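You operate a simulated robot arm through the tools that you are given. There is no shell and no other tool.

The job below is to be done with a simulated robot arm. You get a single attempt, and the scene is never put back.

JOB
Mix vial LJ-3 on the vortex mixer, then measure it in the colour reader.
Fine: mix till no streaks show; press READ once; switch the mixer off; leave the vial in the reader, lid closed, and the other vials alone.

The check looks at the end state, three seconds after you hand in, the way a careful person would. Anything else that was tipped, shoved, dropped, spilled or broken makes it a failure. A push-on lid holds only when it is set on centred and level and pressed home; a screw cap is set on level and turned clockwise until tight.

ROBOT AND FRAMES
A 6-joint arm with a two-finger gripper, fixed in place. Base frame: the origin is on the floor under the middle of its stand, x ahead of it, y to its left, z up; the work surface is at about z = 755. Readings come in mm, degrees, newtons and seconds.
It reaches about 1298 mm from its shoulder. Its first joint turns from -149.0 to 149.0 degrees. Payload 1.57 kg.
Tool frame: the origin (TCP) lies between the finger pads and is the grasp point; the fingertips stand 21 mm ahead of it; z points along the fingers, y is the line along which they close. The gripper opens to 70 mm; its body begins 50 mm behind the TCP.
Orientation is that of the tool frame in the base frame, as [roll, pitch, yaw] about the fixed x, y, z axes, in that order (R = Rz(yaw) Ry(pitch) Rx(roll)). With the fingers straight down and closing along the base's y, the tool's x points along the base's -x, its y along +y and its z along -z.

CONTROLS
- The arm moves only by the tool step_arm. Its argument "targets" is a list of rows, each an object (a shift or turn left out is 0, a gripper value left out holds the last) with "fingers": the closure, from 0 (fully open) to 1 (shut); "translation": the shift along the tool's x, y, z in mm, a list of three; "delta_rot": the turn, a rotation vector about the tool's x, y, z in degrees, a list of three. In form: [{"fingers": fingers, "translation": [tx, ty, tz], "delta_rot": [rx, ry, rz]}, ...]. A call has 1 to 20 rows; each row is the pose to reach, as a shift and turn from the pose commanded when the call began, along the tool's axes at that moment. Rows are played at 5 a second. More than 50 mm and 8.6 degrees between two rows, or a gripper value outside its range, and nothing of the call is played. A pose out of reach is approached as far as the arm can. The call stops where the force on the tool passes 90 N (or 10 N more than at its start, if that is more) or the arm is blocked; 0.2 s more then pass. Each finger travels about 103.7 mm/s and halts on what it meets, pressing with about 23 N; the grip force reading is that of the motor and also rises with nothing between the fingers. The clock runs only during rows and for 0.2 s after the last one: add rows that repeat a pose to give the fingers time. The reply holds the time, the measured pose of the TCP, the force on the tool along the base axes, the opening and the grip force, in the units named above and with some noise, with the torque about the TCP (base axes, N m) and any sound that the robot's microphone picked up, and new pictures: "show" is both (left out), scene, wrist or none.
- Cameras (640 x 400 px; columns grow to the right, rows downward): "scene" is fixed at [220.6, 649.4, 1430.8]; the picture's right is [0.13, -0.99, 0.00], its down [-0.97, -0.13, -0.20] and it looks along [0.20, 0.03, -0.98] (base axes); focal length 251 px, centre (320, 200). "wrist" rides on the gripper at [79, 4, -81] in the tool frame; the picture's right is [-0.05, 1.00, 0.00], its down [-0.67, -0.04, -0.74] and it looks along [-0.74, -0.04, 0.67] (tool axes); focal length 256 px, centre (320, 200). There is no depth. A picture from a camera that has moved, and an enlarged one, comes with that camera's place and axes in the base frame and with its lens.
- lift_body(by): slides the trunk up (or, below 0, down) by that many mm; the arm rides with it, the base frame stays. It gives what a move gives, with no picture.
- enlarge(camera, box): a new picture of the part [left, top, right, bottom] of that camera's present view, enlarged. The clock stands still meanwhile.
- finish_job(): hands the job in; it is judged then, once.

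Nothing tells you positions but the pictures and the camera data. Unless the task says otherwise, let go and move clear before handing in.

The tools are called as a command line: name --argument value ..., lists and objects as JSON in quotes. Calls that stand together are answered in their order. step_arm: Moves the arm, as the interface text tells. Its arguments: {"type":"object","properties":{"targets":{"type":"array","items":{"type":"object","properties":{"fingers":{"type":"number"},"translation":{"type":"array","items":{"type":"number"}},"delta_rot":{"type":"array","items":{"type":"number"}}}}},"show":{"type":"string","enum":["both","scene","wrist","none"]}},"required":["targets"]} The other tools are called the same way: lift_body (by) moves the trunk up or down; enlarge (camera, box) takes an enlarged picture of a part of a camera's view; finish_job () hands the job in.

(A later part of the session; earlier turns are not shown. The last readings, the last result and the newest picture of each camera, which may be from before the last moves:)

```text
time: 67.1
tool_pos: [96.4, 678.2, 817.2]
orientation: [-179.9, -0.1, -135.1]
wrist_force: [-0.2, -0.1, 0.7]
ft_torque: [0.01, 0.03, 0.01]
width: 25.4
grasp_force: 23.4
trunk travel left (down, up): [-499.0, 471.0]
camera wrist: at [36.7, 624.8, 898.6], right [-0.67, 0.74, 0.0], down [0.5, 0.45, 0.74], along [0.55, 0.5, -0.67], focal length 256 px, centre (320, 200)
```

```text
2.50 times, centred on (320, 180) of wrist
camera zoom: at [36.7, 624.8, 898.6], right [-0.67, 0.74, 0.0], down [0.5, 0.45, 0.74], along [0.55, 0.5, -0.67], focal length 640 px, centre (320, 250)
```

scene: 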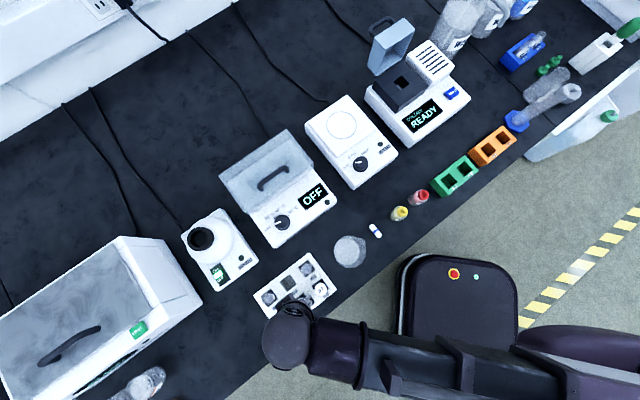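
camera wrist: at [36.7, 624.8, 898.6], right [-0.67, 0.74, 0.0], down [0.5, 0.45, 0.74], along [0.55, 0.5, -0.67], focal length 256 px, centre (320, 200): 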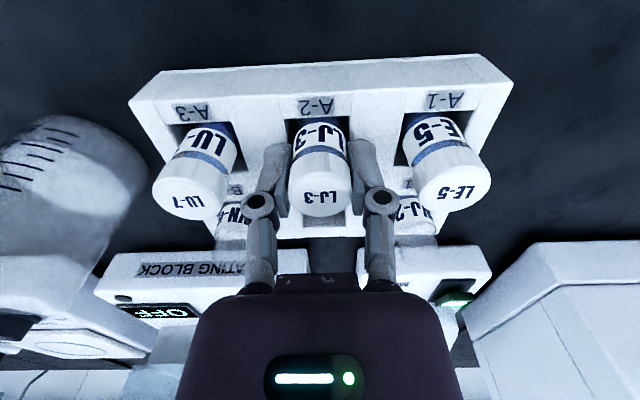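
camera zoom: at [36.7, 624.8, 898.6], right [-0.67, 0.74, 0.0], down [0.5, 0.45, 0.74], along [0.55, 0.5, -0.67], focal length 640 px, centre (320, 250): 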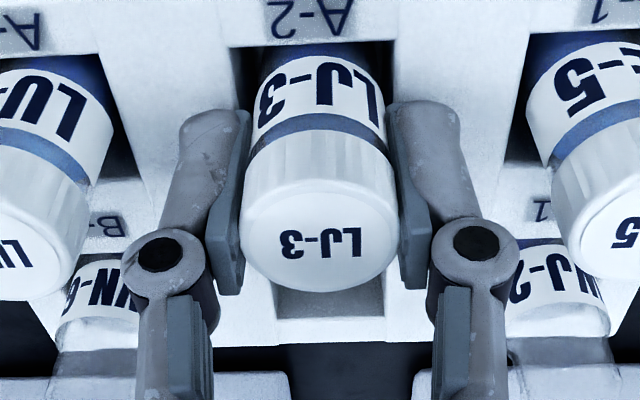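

Gripped at 25.4 mm on the cap. I'll lift it slowly out of the rack and check that the vial comes along.

lift_body --by 15

lift_body --by 60

step_arm --targets '[{"translation": [0, 0, 0]}]' --show "both"

enlarge --camera "wrist" --box '[200, 40, 440, 240]'

```text
time: 67.7
tool_pos: [97.6, 678.4, 832.3]
orientation: [-179.9, 0.0, -134.9]
wrist_force: [-0.1, -0.7, -0.1]
ft_torque: [-0.02, 0.0, 0.02]
width: 25.3
grasp_force: 22.8
trunk travel left (down, up): [-514.0, 456.0]
```

```text
time: 68.7
tool_pos: [98.3, 676.7, 891.7]
orientation: [-179.9, -0.1, -135.0]
wrist_force: [0.0, -0.2, 0.1]
ft_torque: [-0.01, -0.02, -0.01]
width: 25.3
grasp_force: 23.0
trunk travel left (down, up): [-574.0, 396.0]
```

```text
time: 69.1
tool_pos: [96.1, 678.2, 891.9]
orientation: [-179.9, -0.2, -135.0]
wrist_force: [-0.5, -0.5, -0.7]
ft_torque: [0.0, 0.0, 0.05]
width: 25.3
grasp_force: 22.9
trunk travel left (down, up): [-574.0, 396.0]
camera wrist: at [36.6, 624.8, 973.6], right [-0.67, 0.74, 0.0], down [0.5, 0.45, 0.74], along [0.55, 0.5, -0.67], focal length 256 px, centre (320, 200)
```

scene: 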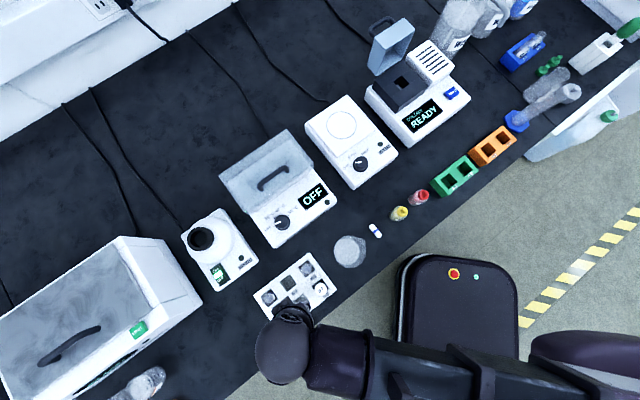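
wrist: 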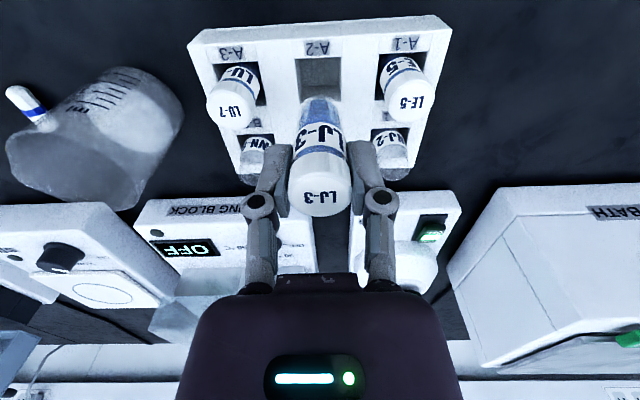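

```text
2.00 times, centred on (320, 140) of wrist
camera zoom: at [36.6, 624.8, 973.6], right [-0.67, 0.74, 0.0], down [0.5, 0.45, 0.74], along [0.55, 0.5, -0.67], focal length 512 px, centre (320, 320)
```

zoom: 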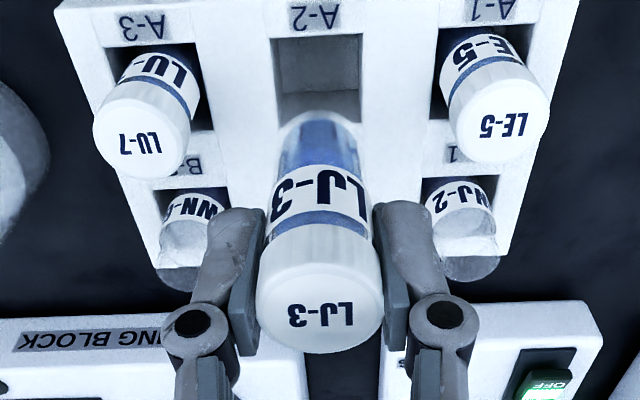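

The vial is out, its bottom is about 56 mm below the TCP, and the blue contents look streaky. I'll raise it and carry it over the mixer cup.

lift_body --by 65

step_arm --targets '[{"translation": [-30, 10.6, 0]}, {"translation": [-62, 21.9, 0]}, {"translation": [-94, 33.1, 0]}, {"translation": [-126, 44.4, 0]}, {"translation": [-158, 55.7, 0]}, {"translation": [-190, 67, 0]}, {"translation": [-222, 78.3, 0]}, {"translation": [-253.6, 89.4, 0]}, {"translation": [-253.6, 89.4, 0]}]' --show "both"

enlarge --camera "wrist" --box '[200, 40, 440, 240]'

enlarge --camera "scene" --box '[120, 180, 280, 300]'

```text
time: 70.2
tool_pos: [96.1, 676.7, 958.3]
orientation: [-179.9, -0.1, -135.0]
wrist_force: [0.4, 0.1, -0.6]
ft_torque: [-0.01, 0.01, 0.02]
width: 25.5
grasp_force: 23.1
trunk travel left (down, up): [-639.0, 331.0]
```

```text
time: 72.2
tool_pos: [212.4, 920.1, 956.9]
orientation: [-179.9, -0.1, -135.0]
wrist_force: [-0.1, 0.5, 0.5]
ft_torque: [0.01, 0.01, -0.04]
width: 25.0
grasp_force: 23.4
out of reach, approached as far as the arm can: row 8
trunk travel left (down, up): [-639.0, 331.0]
camera wrist: at [152.3, 867.7, 1038.6], right [-0.67, 0.74, 0.0], down [0.5, 0.45, 0.74], along [0.55, 0.5, -0.67], focal length 256 px, centre (320, 200)
```

scene: 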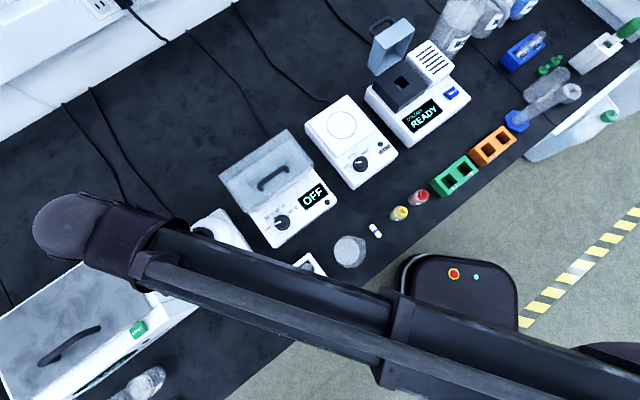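
wrist: 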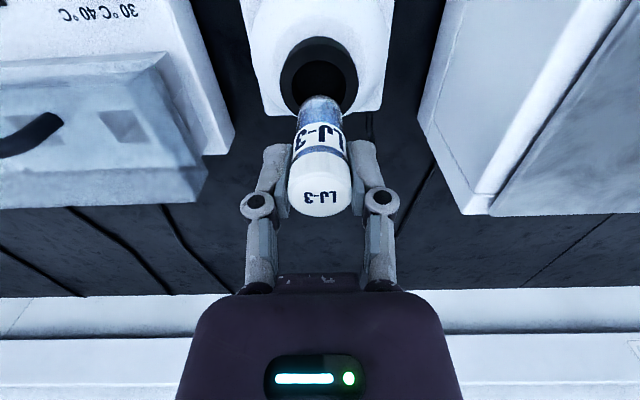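

```text
2.00 times, centred on (320, 140) of wrist
camera zoom: at [152.3, 867.7, 1038.6], right [-0.67, 0.74, 0.0], down [0.5, 0.45, 0.74], along [0.55, 0.5, -0.67], focal length 512 px, centre (320, 320)
```

zoom: 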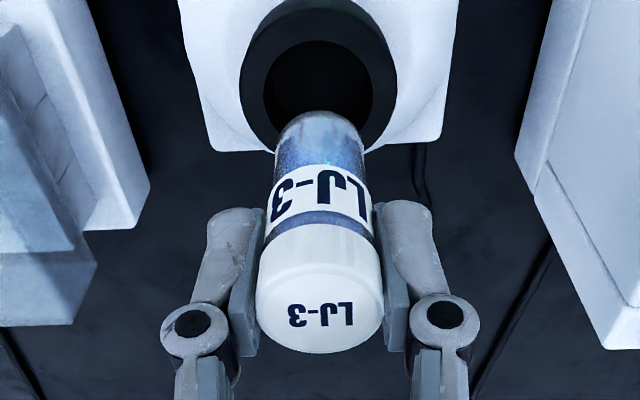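

```text
3.33 times, centred on (200, 240) of scene
camera zoom: at [220.6, 649.4, 1430.8], right [0.13, -0.99, 0.0], down [-0.97, -0.13, -0.2], along [0.2, 0.03, -0.98], focal length 837 px, centre (720, 67)
```

zoom: 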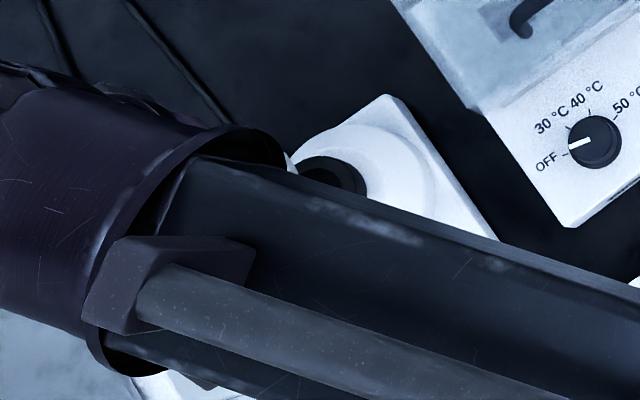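

The vial is centred over the cup to within about 2 mm. I'll make a small correction and lower it in steps, watching the force and the MIXING lamp.

step_arm --targets '[{"translation": [1.3, 0, 0]}, {"translation": [1.3, 0, 0]}]' --show "none"

lift_body --by -30

lift_body --by -8

lift_body --by -6

step_arm --targets '[{"translation": [0, 0, 0]}]' --show "both"

enlarge --camera "wrist" --box '[200, 40, 440, 240]'

```text
time: 72.8
tool_pos: [210.9, 919.9, 957.3]
orientation: [-179.9, 0.0, -135.0]
wrist_force: [0.2, -0.3, -0.7]
ft_torque: [-0.02, 0.0, -0.02]
width: 25.3
grasp_force: 22.9
trunk travel left (down, up): [-639.0, 331.0]
```

```text
time: 73.5
tool_pos: [210.8, 918.5, 928.1]
orientation: [-179.9, 0.0, -135.0]
wrist_force: [-0.1, 0.5, -1.0]
ft_torque: [0.0, 0.02, -0.04]
width: 25.3
grasp_force: 23.3
trunk travel left (down, up): [-609.0, 361.0]
```

```text
time: 74.1
tool_pos: [211.6, 919.3, 919.1]
orientation: [-180.0, -0.1, -135.1]
wrist_force: [-0.3, -0.2, -0.9]
ft_torque: [-0.01, -0.01, -0.02]
width: 25.4
grasp_force: 22.8
trunk travel left (down, up): [-601.0, 369.0]
```

```text
time: 74.6
tool_pos: [211.6, 919.2, 912.8]
orientation: [-179.9, -0.1, -135.0]
wrist_force: [0.2, 0.0, -0.1]
ft_torque: [0.0, -0.01, 0.0]
width: 25.4
grasp_force: 23.2
trunk travel left (down, up): [-595.0, 375.0]
```

```text
time: 75.0
tool_pos: [211.5, 920.2, 913.5]
orientation: [-179.9, -0.1, -134.9]
wrist_force: [0.6, 0.2, -0.7]
ft_torque: [-0.01, 0.01, -0.01]
width: 25.5
grasp_force: 23.1
trunk travel left (down, up): [-595.0, 375.0]
camera wrist: at [151.7, 866.7, 994.6], right [-0.67, 0.74, 0.0], down [0.5, 0.45, 0.74], along [0.55, 0.5, -0.67], focal length 256 px, centre (320, 200)
```

scene: 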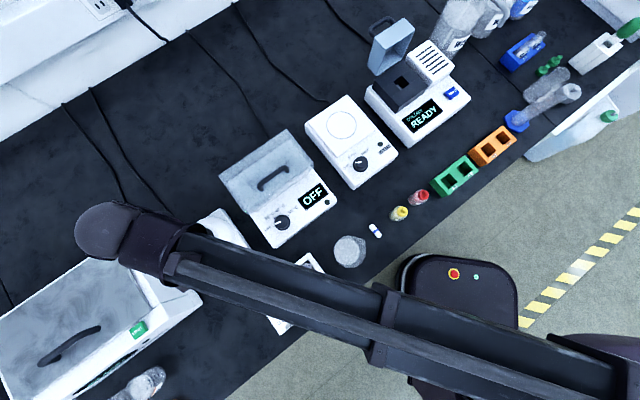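
wrist: 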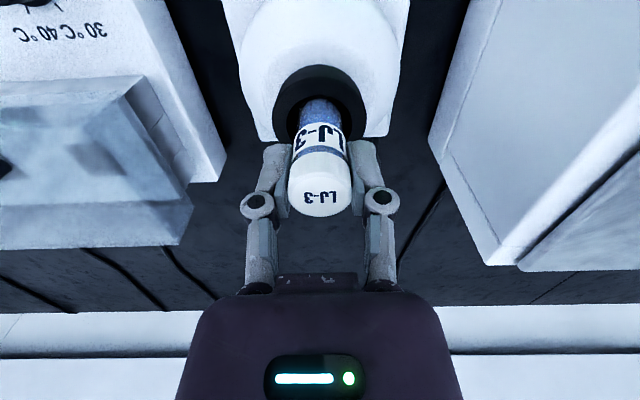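

```text
2.00 times, centred on (320, 140) of wrist
camera zoom: at [151.7, 866.7, 994.6], right [-0.67, 0.74, 0.0], down [0.5, 0.45, 0.74], along [0.55, 0.5, -0.67], focal length 512 px, centre (320, 320)
```

zoom: 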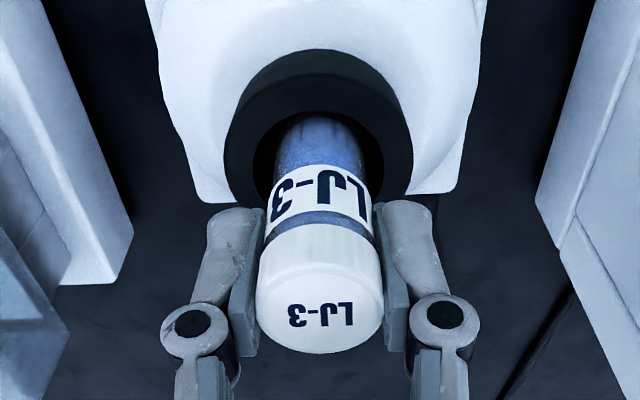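

lift_body --by -5

lift_body --by -4

lift_body --by -3

```text
time: 75.6
tool_pos: [212.6, 918.9, 909.2]
orientation: [180.0, -0.1, -135.0]
wrist_force: [0.7, 0.1, 1.4]
ft_torque: [0.04, -0.01, 0.0]
width: 25.4
grasp_force: 23.6
trunk travel left (down, up): [-590.0, 380.0]
```

```text
time: 76.1
tool_pos: [212.1, 919.3, 904.5]
orientation: [-179.9, 0.0, -135.0]
wrist_force: [0.9, 1.9, 7.2]
ft_torque: [0.09, -0.01, 0.04]
width: 25.6
grasp_force: 23.0
trunk travel left (down, up): [-586.0, 384.0]
```

```text
time: 76.6
tool_pos: [210.9, 919.2, 902.1]
orientation: [-180.0, -0.1, -135.0]
wrist_force: [0.3, 0.5, 10.6]
ft_torque: [0.07, 0.03, 0.0]
width: 25.4
grasp_force: 23.3
trunk travel left (down, up): [-583.0, 387.0]
```

There is about 10 N of contact with the cup. I'll check for sound and for the mixing state.

step_arm --targets '[{"translation": [0, 0, 0]}, {"translation": [0, 0, 0]}]' --show "both"

enlarge --camera "wrist" --box '[200, 40, 440, 240]'

enlarge --camera "scene" --box '[160, 190, 300, 300]'

```text
time: 77.2
tool_pos: [210.9, 919.5, 902.6]
orientation: [-179.9, -0.2, -135.0]
wrist_force: [-0.2, 0.1, 8.5]
ft_torque: [-0.02, 0.06, 0.0]
width: 25.5
grasp_force: 22.8
trunk travel left (down, up): [-583.0, 387.0]
camera wrist: at [151.4, 865.9, 983.4], right [-0.67, 0.74, 0.0], down [0.5, 0.45, 0.74], along [0.55, 0.5, -0.67], focal length 256 px, centre (320, 200)
```

scene: 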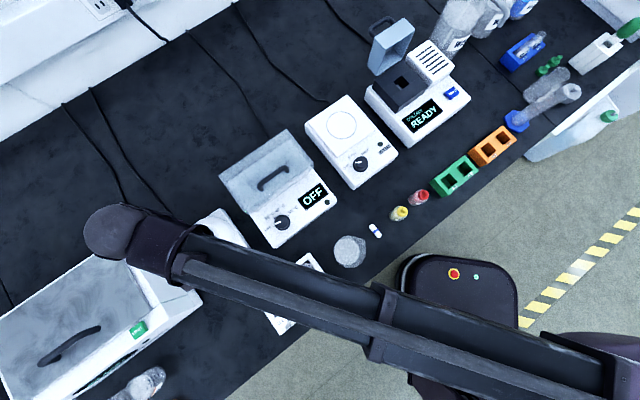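
wrist: 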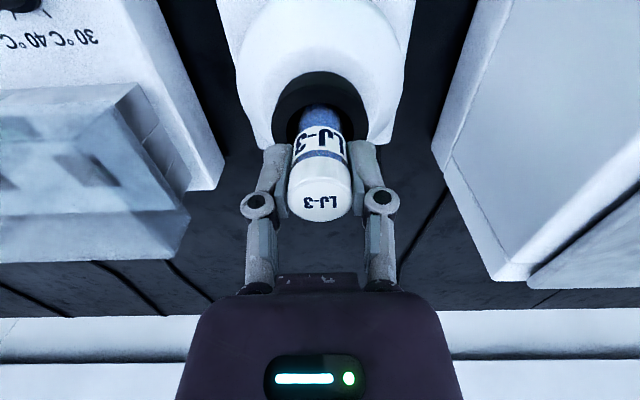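

```text
2.00 times, centred on (320, 140) of wrist
camera zoom: at [151.4, 865.9, 983.4], right [-0.67, 0.74, 0.0], down [0.5, 0.45, 0.74], along [0.55, 0.5, -0.67], focal length 512 px, centre (320, 320)
```

zoom: 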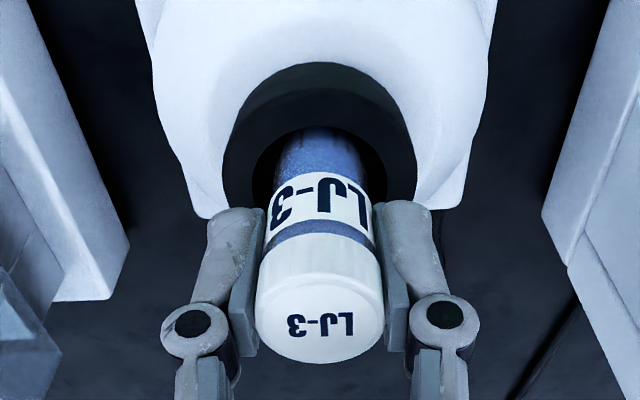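

```text
3.64 times, centred on (230, 245) of scene
camera zoom: at [220.6, 649.4, 1430.8], right [0.13, -0.99, 0.0], down [-0.97, -0.13, -0.2], along [0.2, 0.03, -0.98], focal length 913 px, centre (647, 36)
```

zoom: 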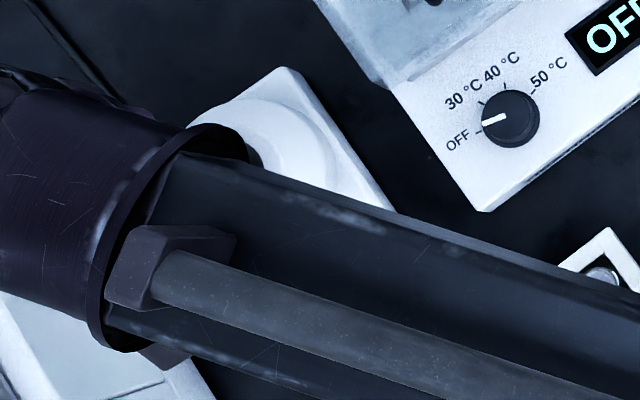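

lift_body --by -3

step_arm --targets '[{"translation": [0, 0, 0]}, {"translation": [0, 0, 0]}]' --show "wrist"

enlarge --camera "wrist" --box '[200, 40, 440, 240]'

```text
time: 77.8
tool_pos: [211.2, 919.7, 899.1]
orientation: [-179.8, -0.1, -135.0]
wrist_force: [0.2, -0.1, 10.5]
ft_torque: [-0.01, 0.03, -0.02]
width: 24.8
grasp_force: 23.3
trunk travel left (down, up): [-580.0, 390.0]
```

```text
time: 78.3
tool_pos: [211.6, 920.0, 899.7]
orientation: [-179.8, -0.2, -135.0]
wrist_force: [-0.5, -0.1, 9.4]
ft_torque: [-0.02, 0.05, 0.01]
width: 25.2
grasp_force: 22.9
trunk travel left (down, up): [-580.0, 390.0]
camera wrist: at [151.5, 866.0, 980.4], right [-0.67, 0.74, 0.0], down [0.5, 0.45, 0.74], along [0.55, 0.5, -0.67], focal length 256 px, centre (320, 200)
```

wrist: 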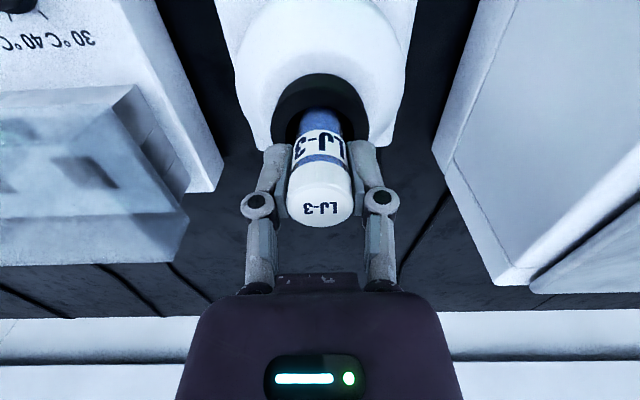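

```text
2.00 times, centred on (320, 140) of wrist
camera zoom: at [151.5, 866.0, 980.4], right [-0.67, 0.74, 0.0], down [0.5, 0.45, 0.74], along [0.55, 0.5, -0.67], focal length 512 px, centre (320, 320)
```

zoom: 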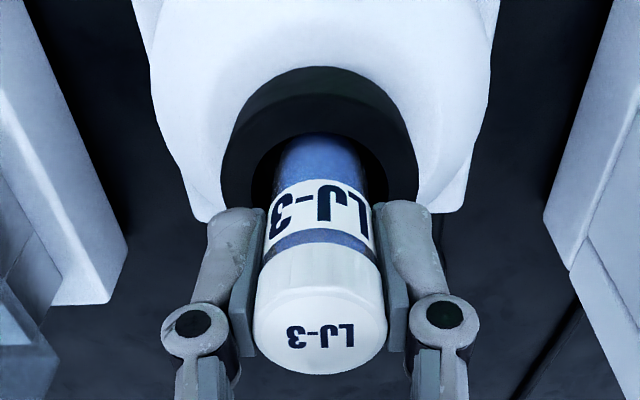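

The vial is pressed in at about 10 N and the liquid is starting to look more uniform. I'll hold it here for several seconds and watch.

step_arm --targets '[{"translation": [0, 0, 0]}, {"translation": [0, 0, 0]}, {"translation": [0, 0, 0]}, {"translation": [0, 0, 0]}, {"translation": [0, 0, 0]}, {"translation": [0, 0, 0]}, {"translation": [0, 0, 0]}, {"translation": [0, 0, 0]}, {"translation": [0, 0, 0]}, {"translation": [0, 0, 0]}, {"translation": [0, 0, 0]}, {"translation": [0, 0, 0]}, {"translation": [0, 0, 0]}, {"translation": [0, 0, 0]}, {"translation": [0, 0, 0]}, {"translation": [0, 0, 0]}, {"translation": [0, 0, 0]}, {"translation": [0, 0, 0]}, {"translation": [0, 0, 0]}, {"translation": [0, 0, 0]}]' --show "wrist"

enlarge --camera "wrist" --box '[260, 70, 380, 170]'

```text
time: 82.5
tool_pos: [211.1, 920.0, 898.1]
orientation: [-180.0, -0.1, -135.0]
wrist_force: [0.0, 0.5, 7.0]
ft_torque: [-0.04, 0.03, 0.03]
width: 25.2
grasp_force: 22.9
trunk travel left (down, up): [-580.0, 390.0]
camera wrist: at [151.6, 866.2, 980.2], right [-0.67, 0.74, 0.0], down [0.5, 0.45, 0.74], along [0.55, 0.5, -0.67], focal length 256 px, centre (320, 200)
```

wrist: 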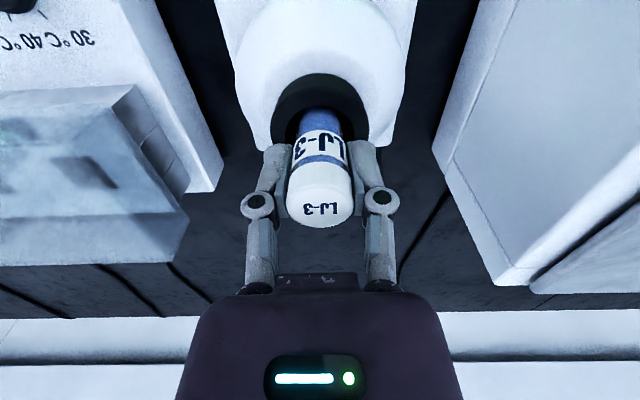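

```text
4.00 times, centred on (320, 120) of wrist
camera zoom: at [151.6, 866.2, 980.2], right [-0.67, 0.74, 0.0], down [0.5, 0.45, 0.74], along [0.55, 0.5, -0.67], focal length 1024 px, centre (320, 520)
```

zoom: 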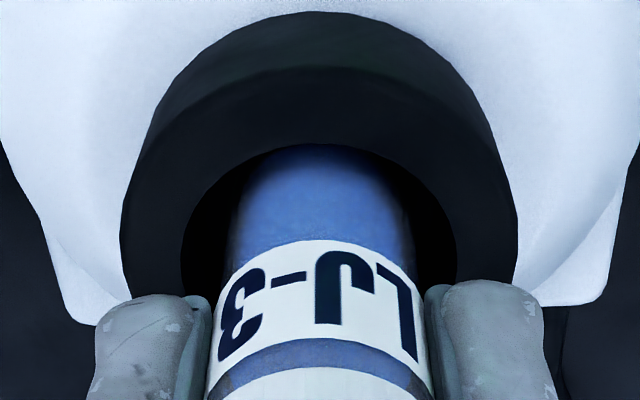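

The visible liquid is now an even blue. I'll hold a few more seconds to be sure, then lift and inspect all of it.

step_arm --targets '[{"translation": [0, 0, 0]}, {"translation": [0, 0, 0]}, {"translation": [0, 0, 0]}, {"translation": [0, 0, 0]}, {"translation": [0, 0, 0]}, {"translation": [0, 0, 0]}, {"translation": [0, 0, 0]}, {"translation": [0, 0, 0]}, {"translation": [0, 0, 0]}, {"translation": [0, 0, 0]}, {"translation": [0, 0, 0]}, {"translation": [0, 0, 0]}, {"translation": [0, 0, 0]}, {"translation": [0, 0, 0]}, {"translation": [0, 0, 0]}, {"translation": [0, 0, 0]}, {"translation": [0, 0, 0]}, {"translation": [0, 0, 0]}, {"translation": [0, 0, 0]}, {"translation": [0, 0, 0]}]' --show "none"

lift_body --by 20

lift_body --by 60

step_arm --targets '[{"translation": [0, 0, 0]}]' --show "both"

enlarge --camera "wrist" --box '[260, 70, 380, 230]'

```text
time: 86.8
tool_pos: [212.7, 919.2, 899.1]
orientation: [-179.9, -0.1, -135.1]
wrist_force: [-0.4, -0.6, 5.1]
ft_torque: [0.02, 0.03, 0.0]
width: 25.4
grasp_force: 23.3
trunk travel left (down, up): [-580.0, 390.0]
```

```text
time: 87.4
tool_pos: [211.8, 919.8, 917.9]
orientation: [-179.9, -0.1, -135.0]
wrist_force: [-0.5, -0.5, -0.4]
ft_torque: [-0.04, -0.02, 0.0]
width: 25.1
grasp_force: 22.9
trunk travel left (down, up): [-600.0, 370.0]
```

```text
time: 88.4
tool_pos: [212.2, 920.2, 977.9]
orientation: [-179.8, 0.0, -135.0]
wrist_force: [-0.7, 0.3, -0.7]
ft_torque: [-0.04, -0.02, -0.01]
width: 25.3
grasp_force: 23.2
trunk travel left (down, up): [-660.0, 310.0]
```

```text
time: 88.8
tool_pos: [210.8, 918.9, 978.2]
orientation: [-179.9, -0.1, -135.0]
wrist_force: [0.1, -0.4, -0.6]
ft_torque: [-0.04, -0.03, -0.02]
width: 25.0
grasp_force: 22.9
trunk travel left (down, up): [-660.0, 310.0]
camera wrist: at [151.7, 866.8, 1059.5], right [-0.67, 0.74, 0.0], down [0.5, 0.45, 0.74], along [0.55, 0.5, -0.67], focal length 256 px, centre (320, 200)
```

scene: 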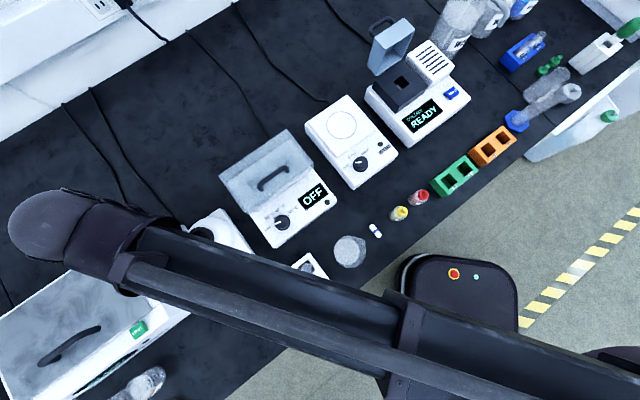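
wrist: 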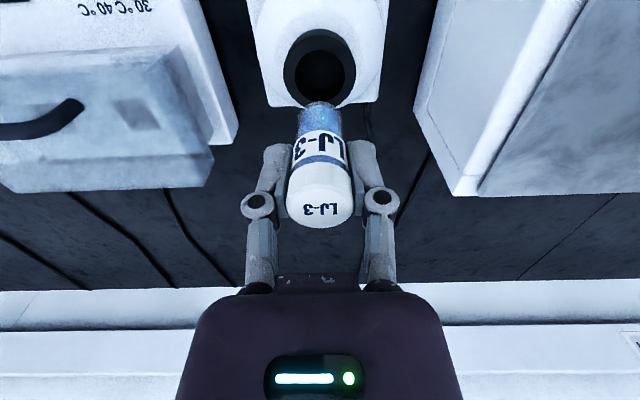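

```text
2.50 times, centred on (320, 150) of wrist
camera zoom: at [151.7, 866.8, 1059.5], right [-0.67, 0.74, 0.0], down [0.5, 0.45, 0.74], along [0.55, 0.5, -0.67], focal length 640 px, centre (320, 325)
```

zoom: 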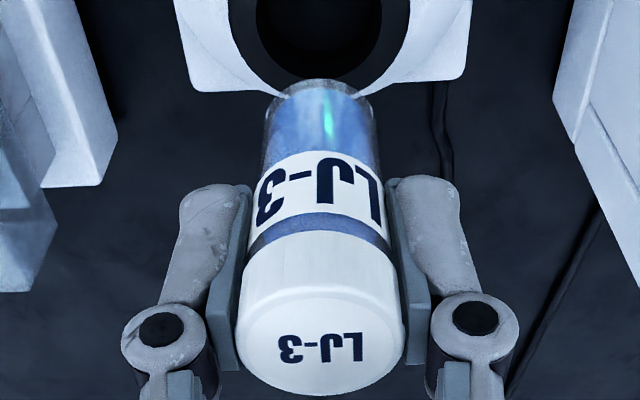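

enlarge --camera "wrist" --box '[290, 95, 350, 140]'

```text
8.89 times, centred on (320, 118) of wrist
camera zoom: at [151.7, 866.8, 1059.5], right [-0.67, 0.74, 0.0], down [0.5, 0.45, 0.74], along [0.55, 0.5, -0.67], focal length 2276 px, centre (320, 933)
```

zoom: 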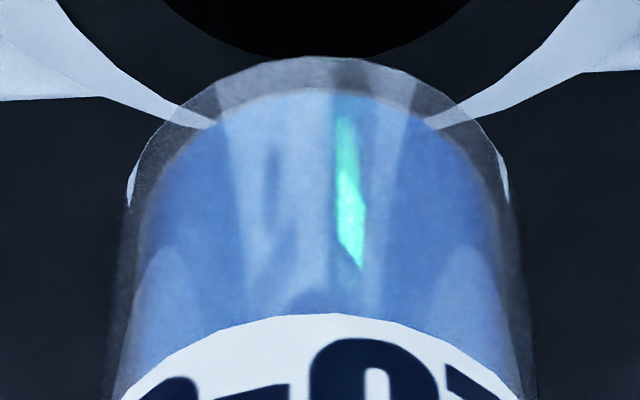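

The bright patch is a reflection of the white mixer body and its green lamp in the glass; the liquid itself looks uniform. I'll raise the vial and carry it toward the reader, re-checking it against the dark bench.

lift_body --by 60

step_arm --targets '[{"translation": [5.7, -42.3, 0]}, {"translation": [11.3, -84.6, 0]}, {"translation": [17, -126.9, 0]}, {"translation": [22.6, -169.2, 0]}, {"translation": [28.3, -211.5, 0]}, {"translation": [34, -253.9, 0]}, {"translation": [39.6, -296.2, 0]}, {"translation": [45.3, -338.5, 0]}, {"translation": [51, -380.8, 0]}, {"translation": [56.6, -423.1, 0]}, {"translation": [62.3, -465.4, 0]}, {"translation": [67.9, -507.7, 0]}, {"translation": [67.9, -507.7, 0]}]' --show "both"

enlarge --camera "wrist" --box '[290, 90, 350, 140]'

enlarge --camera "wrist" --box '[120, 50, 300, 200]'

```text
time: 89.8
tool_pos: [212.5, 919.1, 1037.9]
orientation: [-179.9, -0.1, -135.1]
wrist_force: [0.0, -0.3, -0.2]
ft_torque: [0.03, -0.01, -0.02]
width: 25.1
grasp_force: 23.0
trunk travel left (down, up): [-720.0, 250.0]
```

```text
time: 92.6
tool_pos: [523.3, 510.2, 1039.6]
orientation: [-180.0, -0.1, -135.0]
wrist_force: [0.2, 0.2, 0.4]
ft_torque: [0.01, 0.04, -0.04]
width: 25.3
grasp_force: 22.9
trunk travel left (down, up): [-720.0, 250.0]
camera wrist: at [462.4, 457.0, 1119.7], right [-0.67, 0.74, 0.0], down [0.5, 0.45, 0.74], along [0.55, 0.5, -0.67], focal length 256 px, centre (320, 200)
```

scene: 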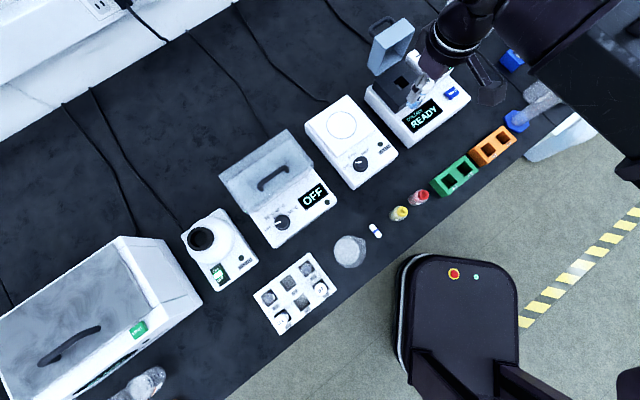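
wrist: 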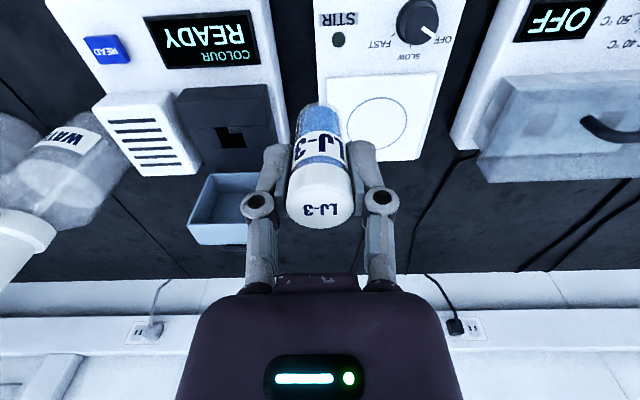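

```text
8.00 times, centred on (320, 115) of wrist
camera zoom: at [462.4, 457.0, 1119.7], right [-0.67, 0.74, 0.0], down [0.5, 0.45, 0.74], along [0.55, 0.5, -0.67], focal length 2048 px, centre (320, 880)
```

zoom: 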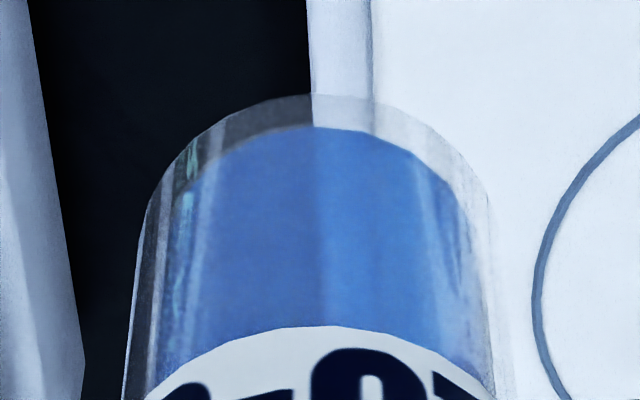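

```text
2.67 times, centred on (210, 125) of wrist
camera zoom: at [462.4, 457.0, 1119.7], right [-0.67, 0.74, 0.0], down [0.5, 0.45, 0.74], along [0.55, 0.5, -0.67], focal length 683 px, centre (613, 400)
```

zoom: 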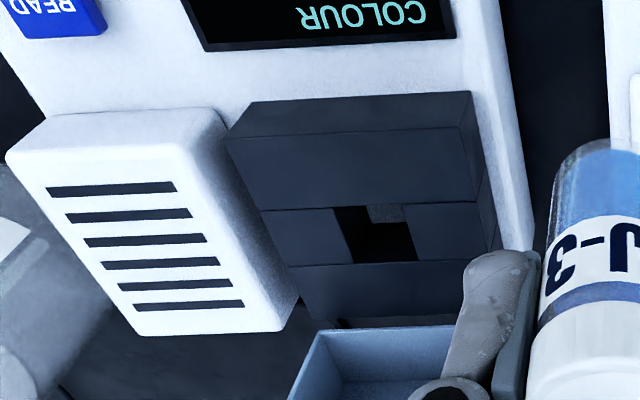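

The liquid is uniformly blue with no streaks. Now I'll pin down the well's position with high zooms.

enlarge --camera "scene" --box '[375, 55, 435, 115]'

enlarge --camera "wrist" --box '[165, 75, 285, 185]'

```text
6.67 times, centred on (405, 85) of scene
camera zoom: at [220.6, 649.4, 1430.8], right [0.13, -0.99, 0.0], down [-0.97, -0.13, -0.2], along [0.2, 0.03, -0.98], focal length 1673 px, centre (-247, 967)
```

zoom: 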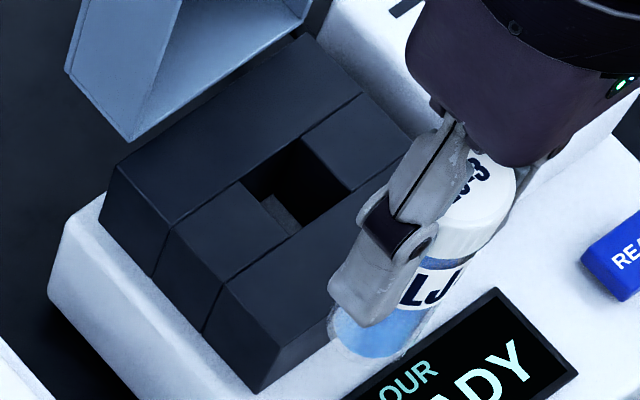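

```text
3.64 times, centred on (225, 130) of wrist
camera zoom: at [462.4, 457.0, 1119.7], right [-0.67, 0.74, 0.0], down [0.5, 0.45, 0.74], along [0.55, 0.5, -0.67], focal length 931 px, centre (666, 454)
```

zoom: 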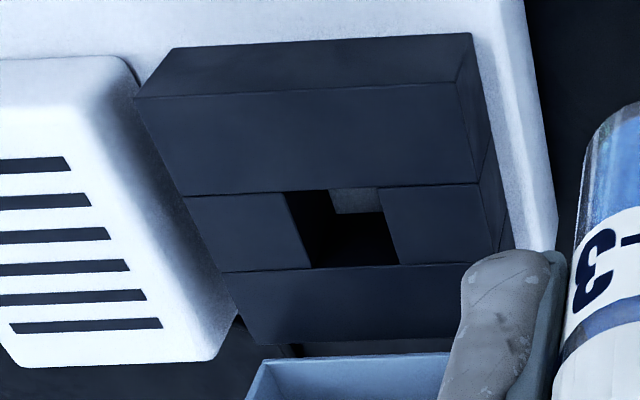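

The well is about 30 mm square, centred at about (665.5, 497.2), with the block top at about z = 860. I'll move the vial over it at the present height and verify.

step_arm --targets '[{"translation": [-23, -28, 0]}, {"translation": [-47, -56, 0]}, {"translation": [-70, -84, 0]}, {"translation": [-93, -111, 0]}, {"translation": [-93, -111, 0]}]' --show "none"

lift_body --by -60

step_arm --targets '[{"translation": [0, 0, 0]}]' --show "both"

enlarge --camera "wrist" --box '[240, 30, 400, 150]'

enlarge --camera "scene" --box '[350, 0, 640, 180]'

```text
time: 93.8
tool_pos: [665.9, 499.3, 1038.2]
orientation: [-179.8, -0.1, -135.0]
wrist_force: [-0.2, -0.2, -0.6]
ft_torque: [-0.02, 0.04, 0.01]
width: 25.2
grasp_force: 23.2
trunk travel left (down, up): [-720.0, 250.0]
```

```text
time: 94.8
tool_pos: [665.6, 499.2, 977.5]
orientation: [-179.8, -0.1, -135.0]
wrist_force: [0.0, 0.0, 0.1]
ft_torque: [0.0, 0.03, -0.01]
width: 25.2
grasp_force: 23.2
trunk travel left (down, up): [-660.0, 310.0]
```

```text
time: 95.2
tool_pos: [666.6, 498.8, 979.0]
orientation: [-179.9, 0.0, -135.0]
wrist_force: [0.4, -0.1, -1.1]
ft_torque: [-0.02, -0.02, 0.01]
width: 25.2
grasp_force: 23.3
trunk travel left (down, up): [-660.0, 310.0]
camera wrist: at [606.0, 447.5, 1059.7], right [-0.67, 0.74, 0.0], down [0.5, 0.45, 0.74], along [0.55, 0.5, -0.67], focal length 256 px, centre (320, 200)
```

scene: 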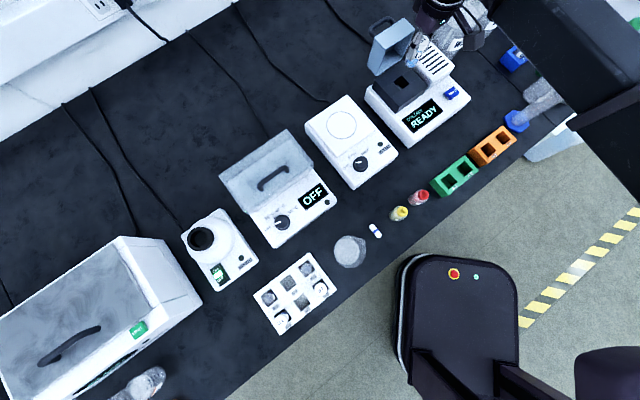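
wrist: 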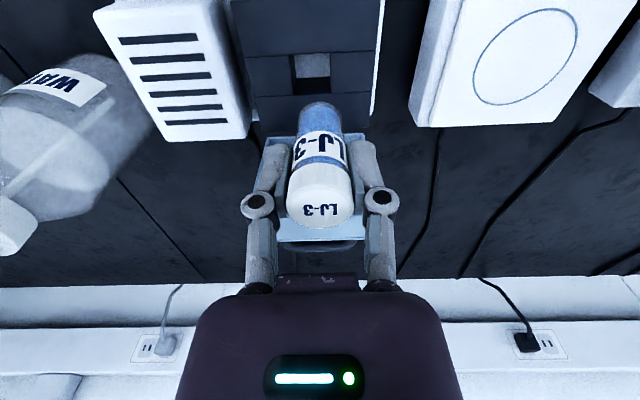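

```text
3.33 times, centred on (320, 90) of wrist
camera zoom: at [606.0, 447.5, 1059.7], right [-0.67, 0.74, 0.0], down [0.5, 0.45, 0.74], along [0.55, 0.5, -0.67], focal length 853 px, centre (320, 567)
```

zoom: 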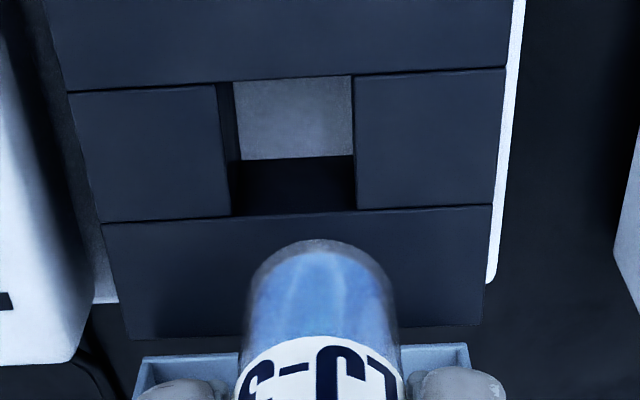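

```text
2.21 times, centred on (495, 90) of scene
camera zoom: at [220.6, 649.4, 1430.8], right [0.13, -0.99, 0.0], down [-0.97, -0.13, -0.2], along [0.2, 0.03, -0.98], focal length 554 px, centre (-66, 443)
```

zoom: 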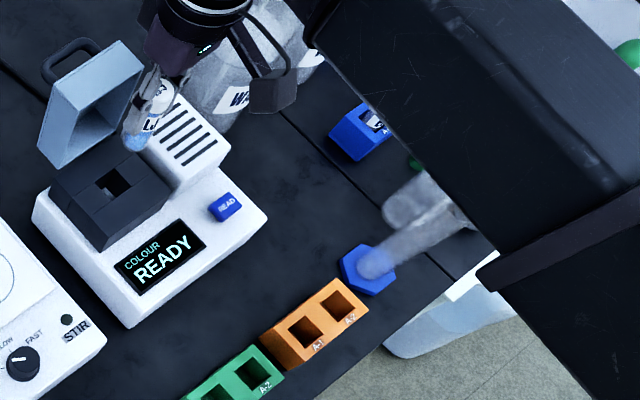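

From this closer view the well is about 7 mm further to the right than the vial. I'll correct that, lower a little, and check again.

step_arm --targets '[{"translation": [-0.4, -3.5, 0]}, {"translation": [-0.7, -6.9, 0]}, {"translation": [-0.7, -6.9, 0]}]' --show "none"

lift_body --by -40

step_arm --targets '[{"translation": [0, 0, 0]}]' --show "both"

enlarge --camera "wrist" --box '[240, 40, 400, 160]'

enlarge --camera "scene" --box '[370, 20, 460, 120]'

```text
time: 96.0
tool_pos: [671.4, 495.7, 978.7]
orientation: [-179.9, 0.0, -134.9]
wrist_force: [0.1, -0.1, -0.7]
ft_torque: [0.05, 0.02, -0.03]
width: 25.6
grasp_force: 23.3
trunk travel left (down, up): [-660.0, 310.0]
```

```text
time: 96.8
tool_pos: [672.0, 496.0, 939.7]
orientation: [-179.8, -0.1, -134.9]
wrist_force: [0.5, -0.3, -0.6]
ft_torque: [0.01, -0.02, 0.01]
width: 25.4
grasp_force: 22.9
trunk travel left (down, up): [-620.0, 350.0]
```

```text
time: 97.2
tool_pos: [671.3, 495.7, 939.0]
orientation: [-179.8, -0.1, -135.0]
wrist_force: [-0.7, 0.4, -0.3]
ft_torque: [0.0, 0.0, -0.01]
width: 25.2
grasp_force: 23.0
trunk travel left (down, up): [-620.0, 350.0]
camera wrist: at [611.2, 443.3, 1019.7], right [-0.67, 0.74, 0.0], down [0.5, 0.45, 0.74], along [0.55, 0.5, -0.67], focal length 256 px, centre (320, 200)
```

scene: 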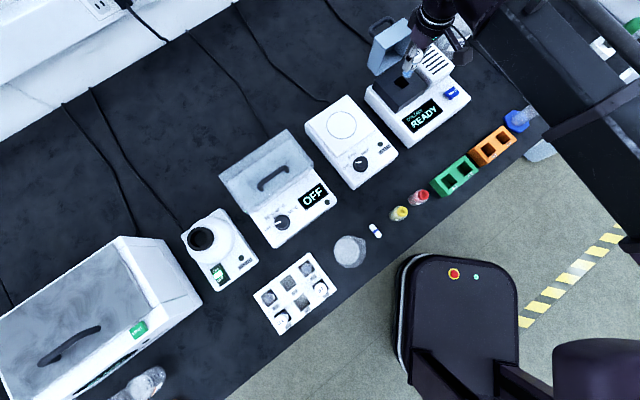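
wrist: 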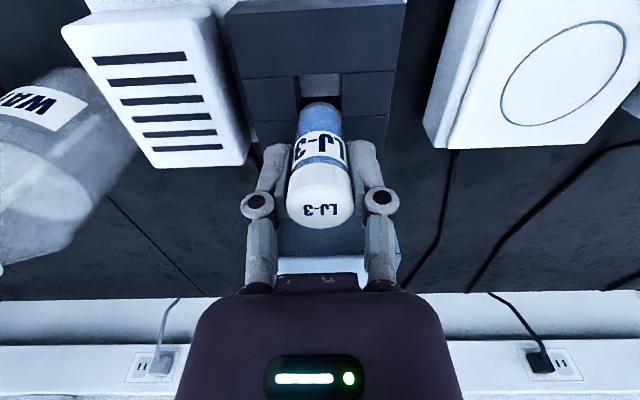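

```text
3.33 times, centred on (320, 100) of wrist
camera zoom: at [611.2, 443.3, 1019.7], right [-0.67, 0.74, 0.0], down [0.5, 0.45, 0.74], along [0.55, 0.5, -0.67], focal length 853 px, centre (320, 533)
```

zoom: 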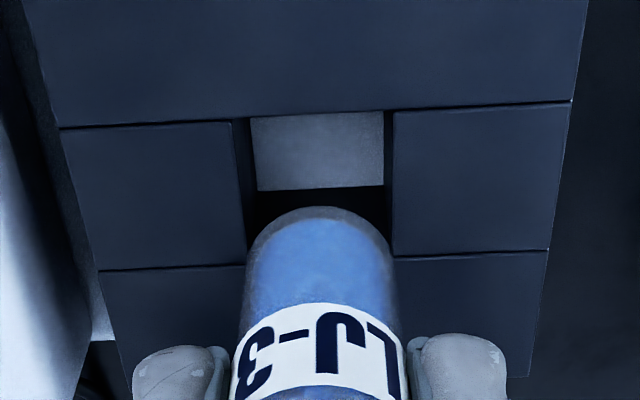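

```text
4.00 times, centred on (415, 70) of scene
camera zoom: at [220.6, 649.4, 1430.8], right [0.13, -0.99, 0.0], down [-0.97, -0.13, -0.2], along [0.2, 0.03, -0.98], focal length 1004 px, centre (-60, 720)
```

zoom: 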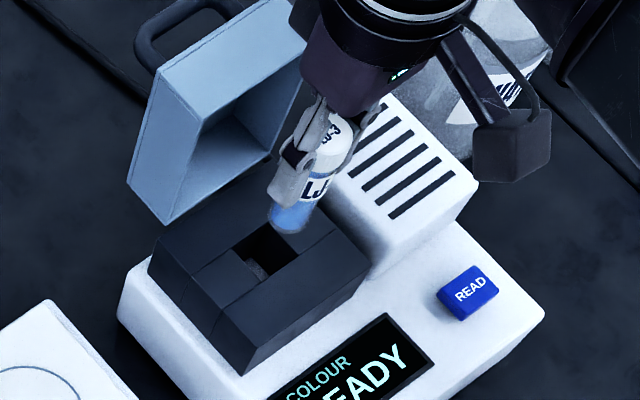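

step_arm --targets '[{"translation": [0.9, -0.9, 0]}, {"translation": [0.9, -0.9, 0]}]' --show "none"

lift_body --by -22

step_arm --targets '[{"translation": [0, 0, 0]}]' --show "both"

enlarge --camera "wrist" --box '[240, 60, 400, 180]'

enlarge --camera "scene" --box '[370, 30, 450, 120]'

```text
time: 97.8
tool_pos: [669.7, 494.6, 938.5]
orientation: [-179.7, -0.1, -135.0]
wrist_force: [-0.3, -0.2, 0.1]
ft_torque: [0.02, 0.0, -0.01]
width: 25.0
grasp_force: 23.0
trunk travel left (down, up): [-620.0, 350.0]
```

```text
time: 98.5
tool_pos: [670.3, 494.7, 916.6]
orientation: [-179.8, -0.1, -135.0]
wrist_force: [0.4, 1.0, -0.2]
ft_torque: [0.0, 0.02, -0.01]
width: 25.1
grasp_force: 23.0
trunk travel left (down, up): [-598.0, 372.0]
```

```text
time: 98.9
tool_pos: [671.5, 494.4, 916.3]
orientation: [-179.9, 0.0, -135.1]
wrist_force: [-0.8, 0.1, 0.4]
ft_torque: [-0.01, -0.03, -0.01]
width: 25.3
grasp_force: 22.7
trunk travel left (down, up): [-598.0, 372.0]
camera wrist: at [610.6, 442.0, 997.7], right [-0.67, 0.74, 0.0], down [0.5, 0.45, 0.74], along [0.55, 0.5, -0.67], focal length 256 px, centre (320, 200)
```

scene: 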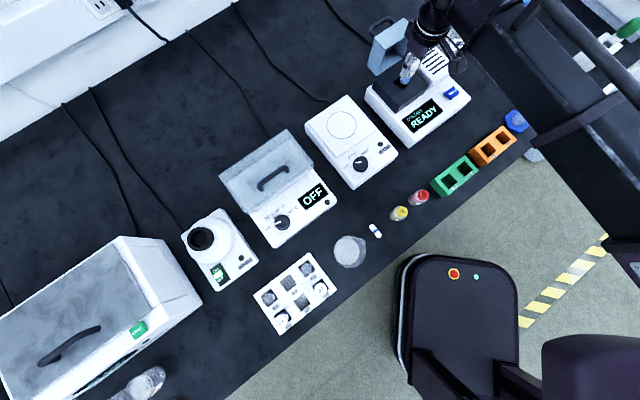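
wrist: 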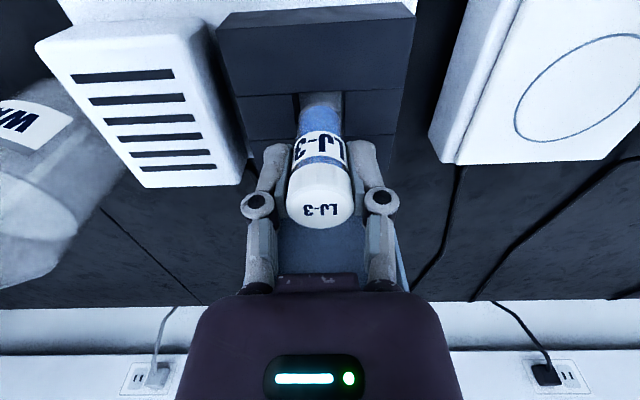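

```text
3.33 times, centred on (320, 120) of wrist
camera zoom: at [610.6, 442.0, 997.7], right [-0.67, 0.74, 0.0], down [0.5, 0.45, 0.74], along [0.55, 0.5, -0.67], focal length 853 px, centre (320, 467)
```

zoom: 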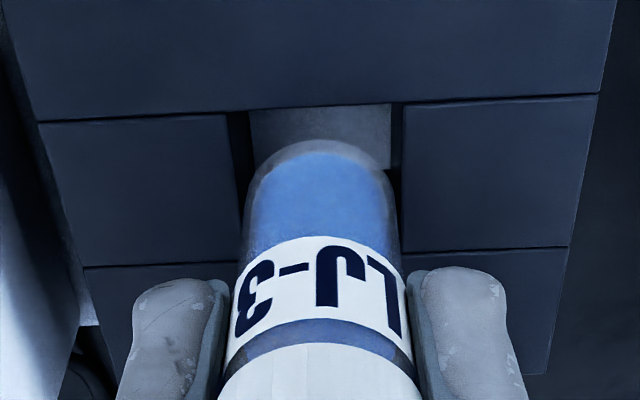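

```text
4.44 times, centred on (410, 75) of scene
camera zoom: at [220.6, 649.4, 1430.8], right [0.13, -0.99, 0.0], down [-0.97, -0.13, -0.2], along [0.2, 0.03, -0.98], focal length 1116 px, centre (-80, 756)
```

zoom: 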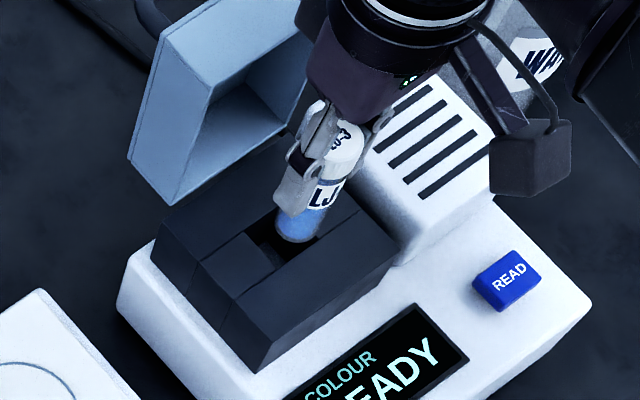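

enlarge --camera "scene" --box '[385, 60, 425, 100]'

```text
10.00 times, centred on (405, 80) of scene
camera zoom: at [220.6, 649.4, 1430.8], right [0.13, -0.99, 0.0], down [-0.97, -0.13, -0.2], along [0.2, 0.03, -0.98], focal length 2510 px, centre (-530, 1400)
```

zoom: 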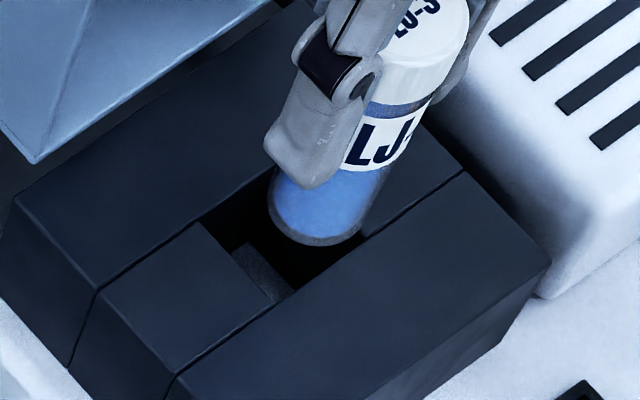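

The two cameras disagree by a few millimetres about the front-back offset of the vial. I'll compare the vial's seat in the fingers with the original grasp view before inserting.

enlarge --camera "wrist" --box '[200, 100, 440, 260]'

enlarge --camera "scene" --box '[395, 20, 455, 80]'

```text
2.50 times, centred on (320, 180) of wrist
camera zoom: at [610.6, 442.0, 997.7], right [-0.67, 0.74, 0.0], down [0.5, 0.45, 0.74], along [0.55, 0.5, -0.67], focal length 640 px, centre (320, 250)
```

zoom: 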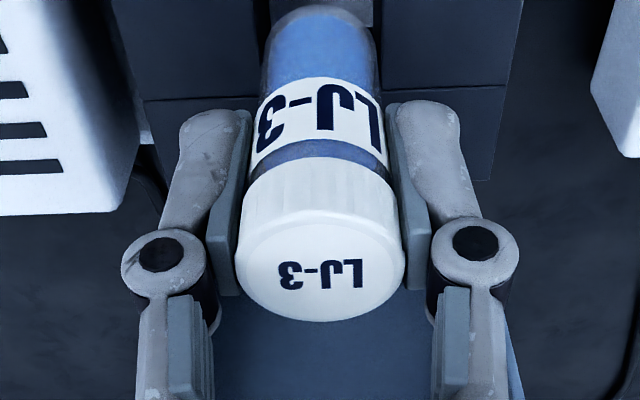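

```text
6.67 times, centred on (425, 50) of scene
camera zoom: at [220.6, 649.4, 1430.8], right [0.13, -0.99, 0.0], down [-0.97, -0.13, -0.2], along [0.2, 0.03, -0.98], focal length 1673 px, centre (-380, 1200)
```

zoom: 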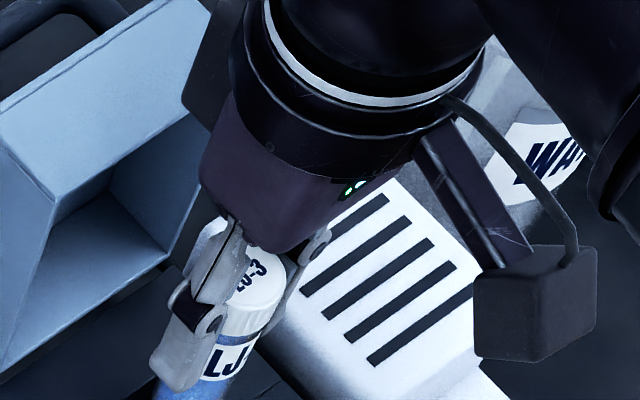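

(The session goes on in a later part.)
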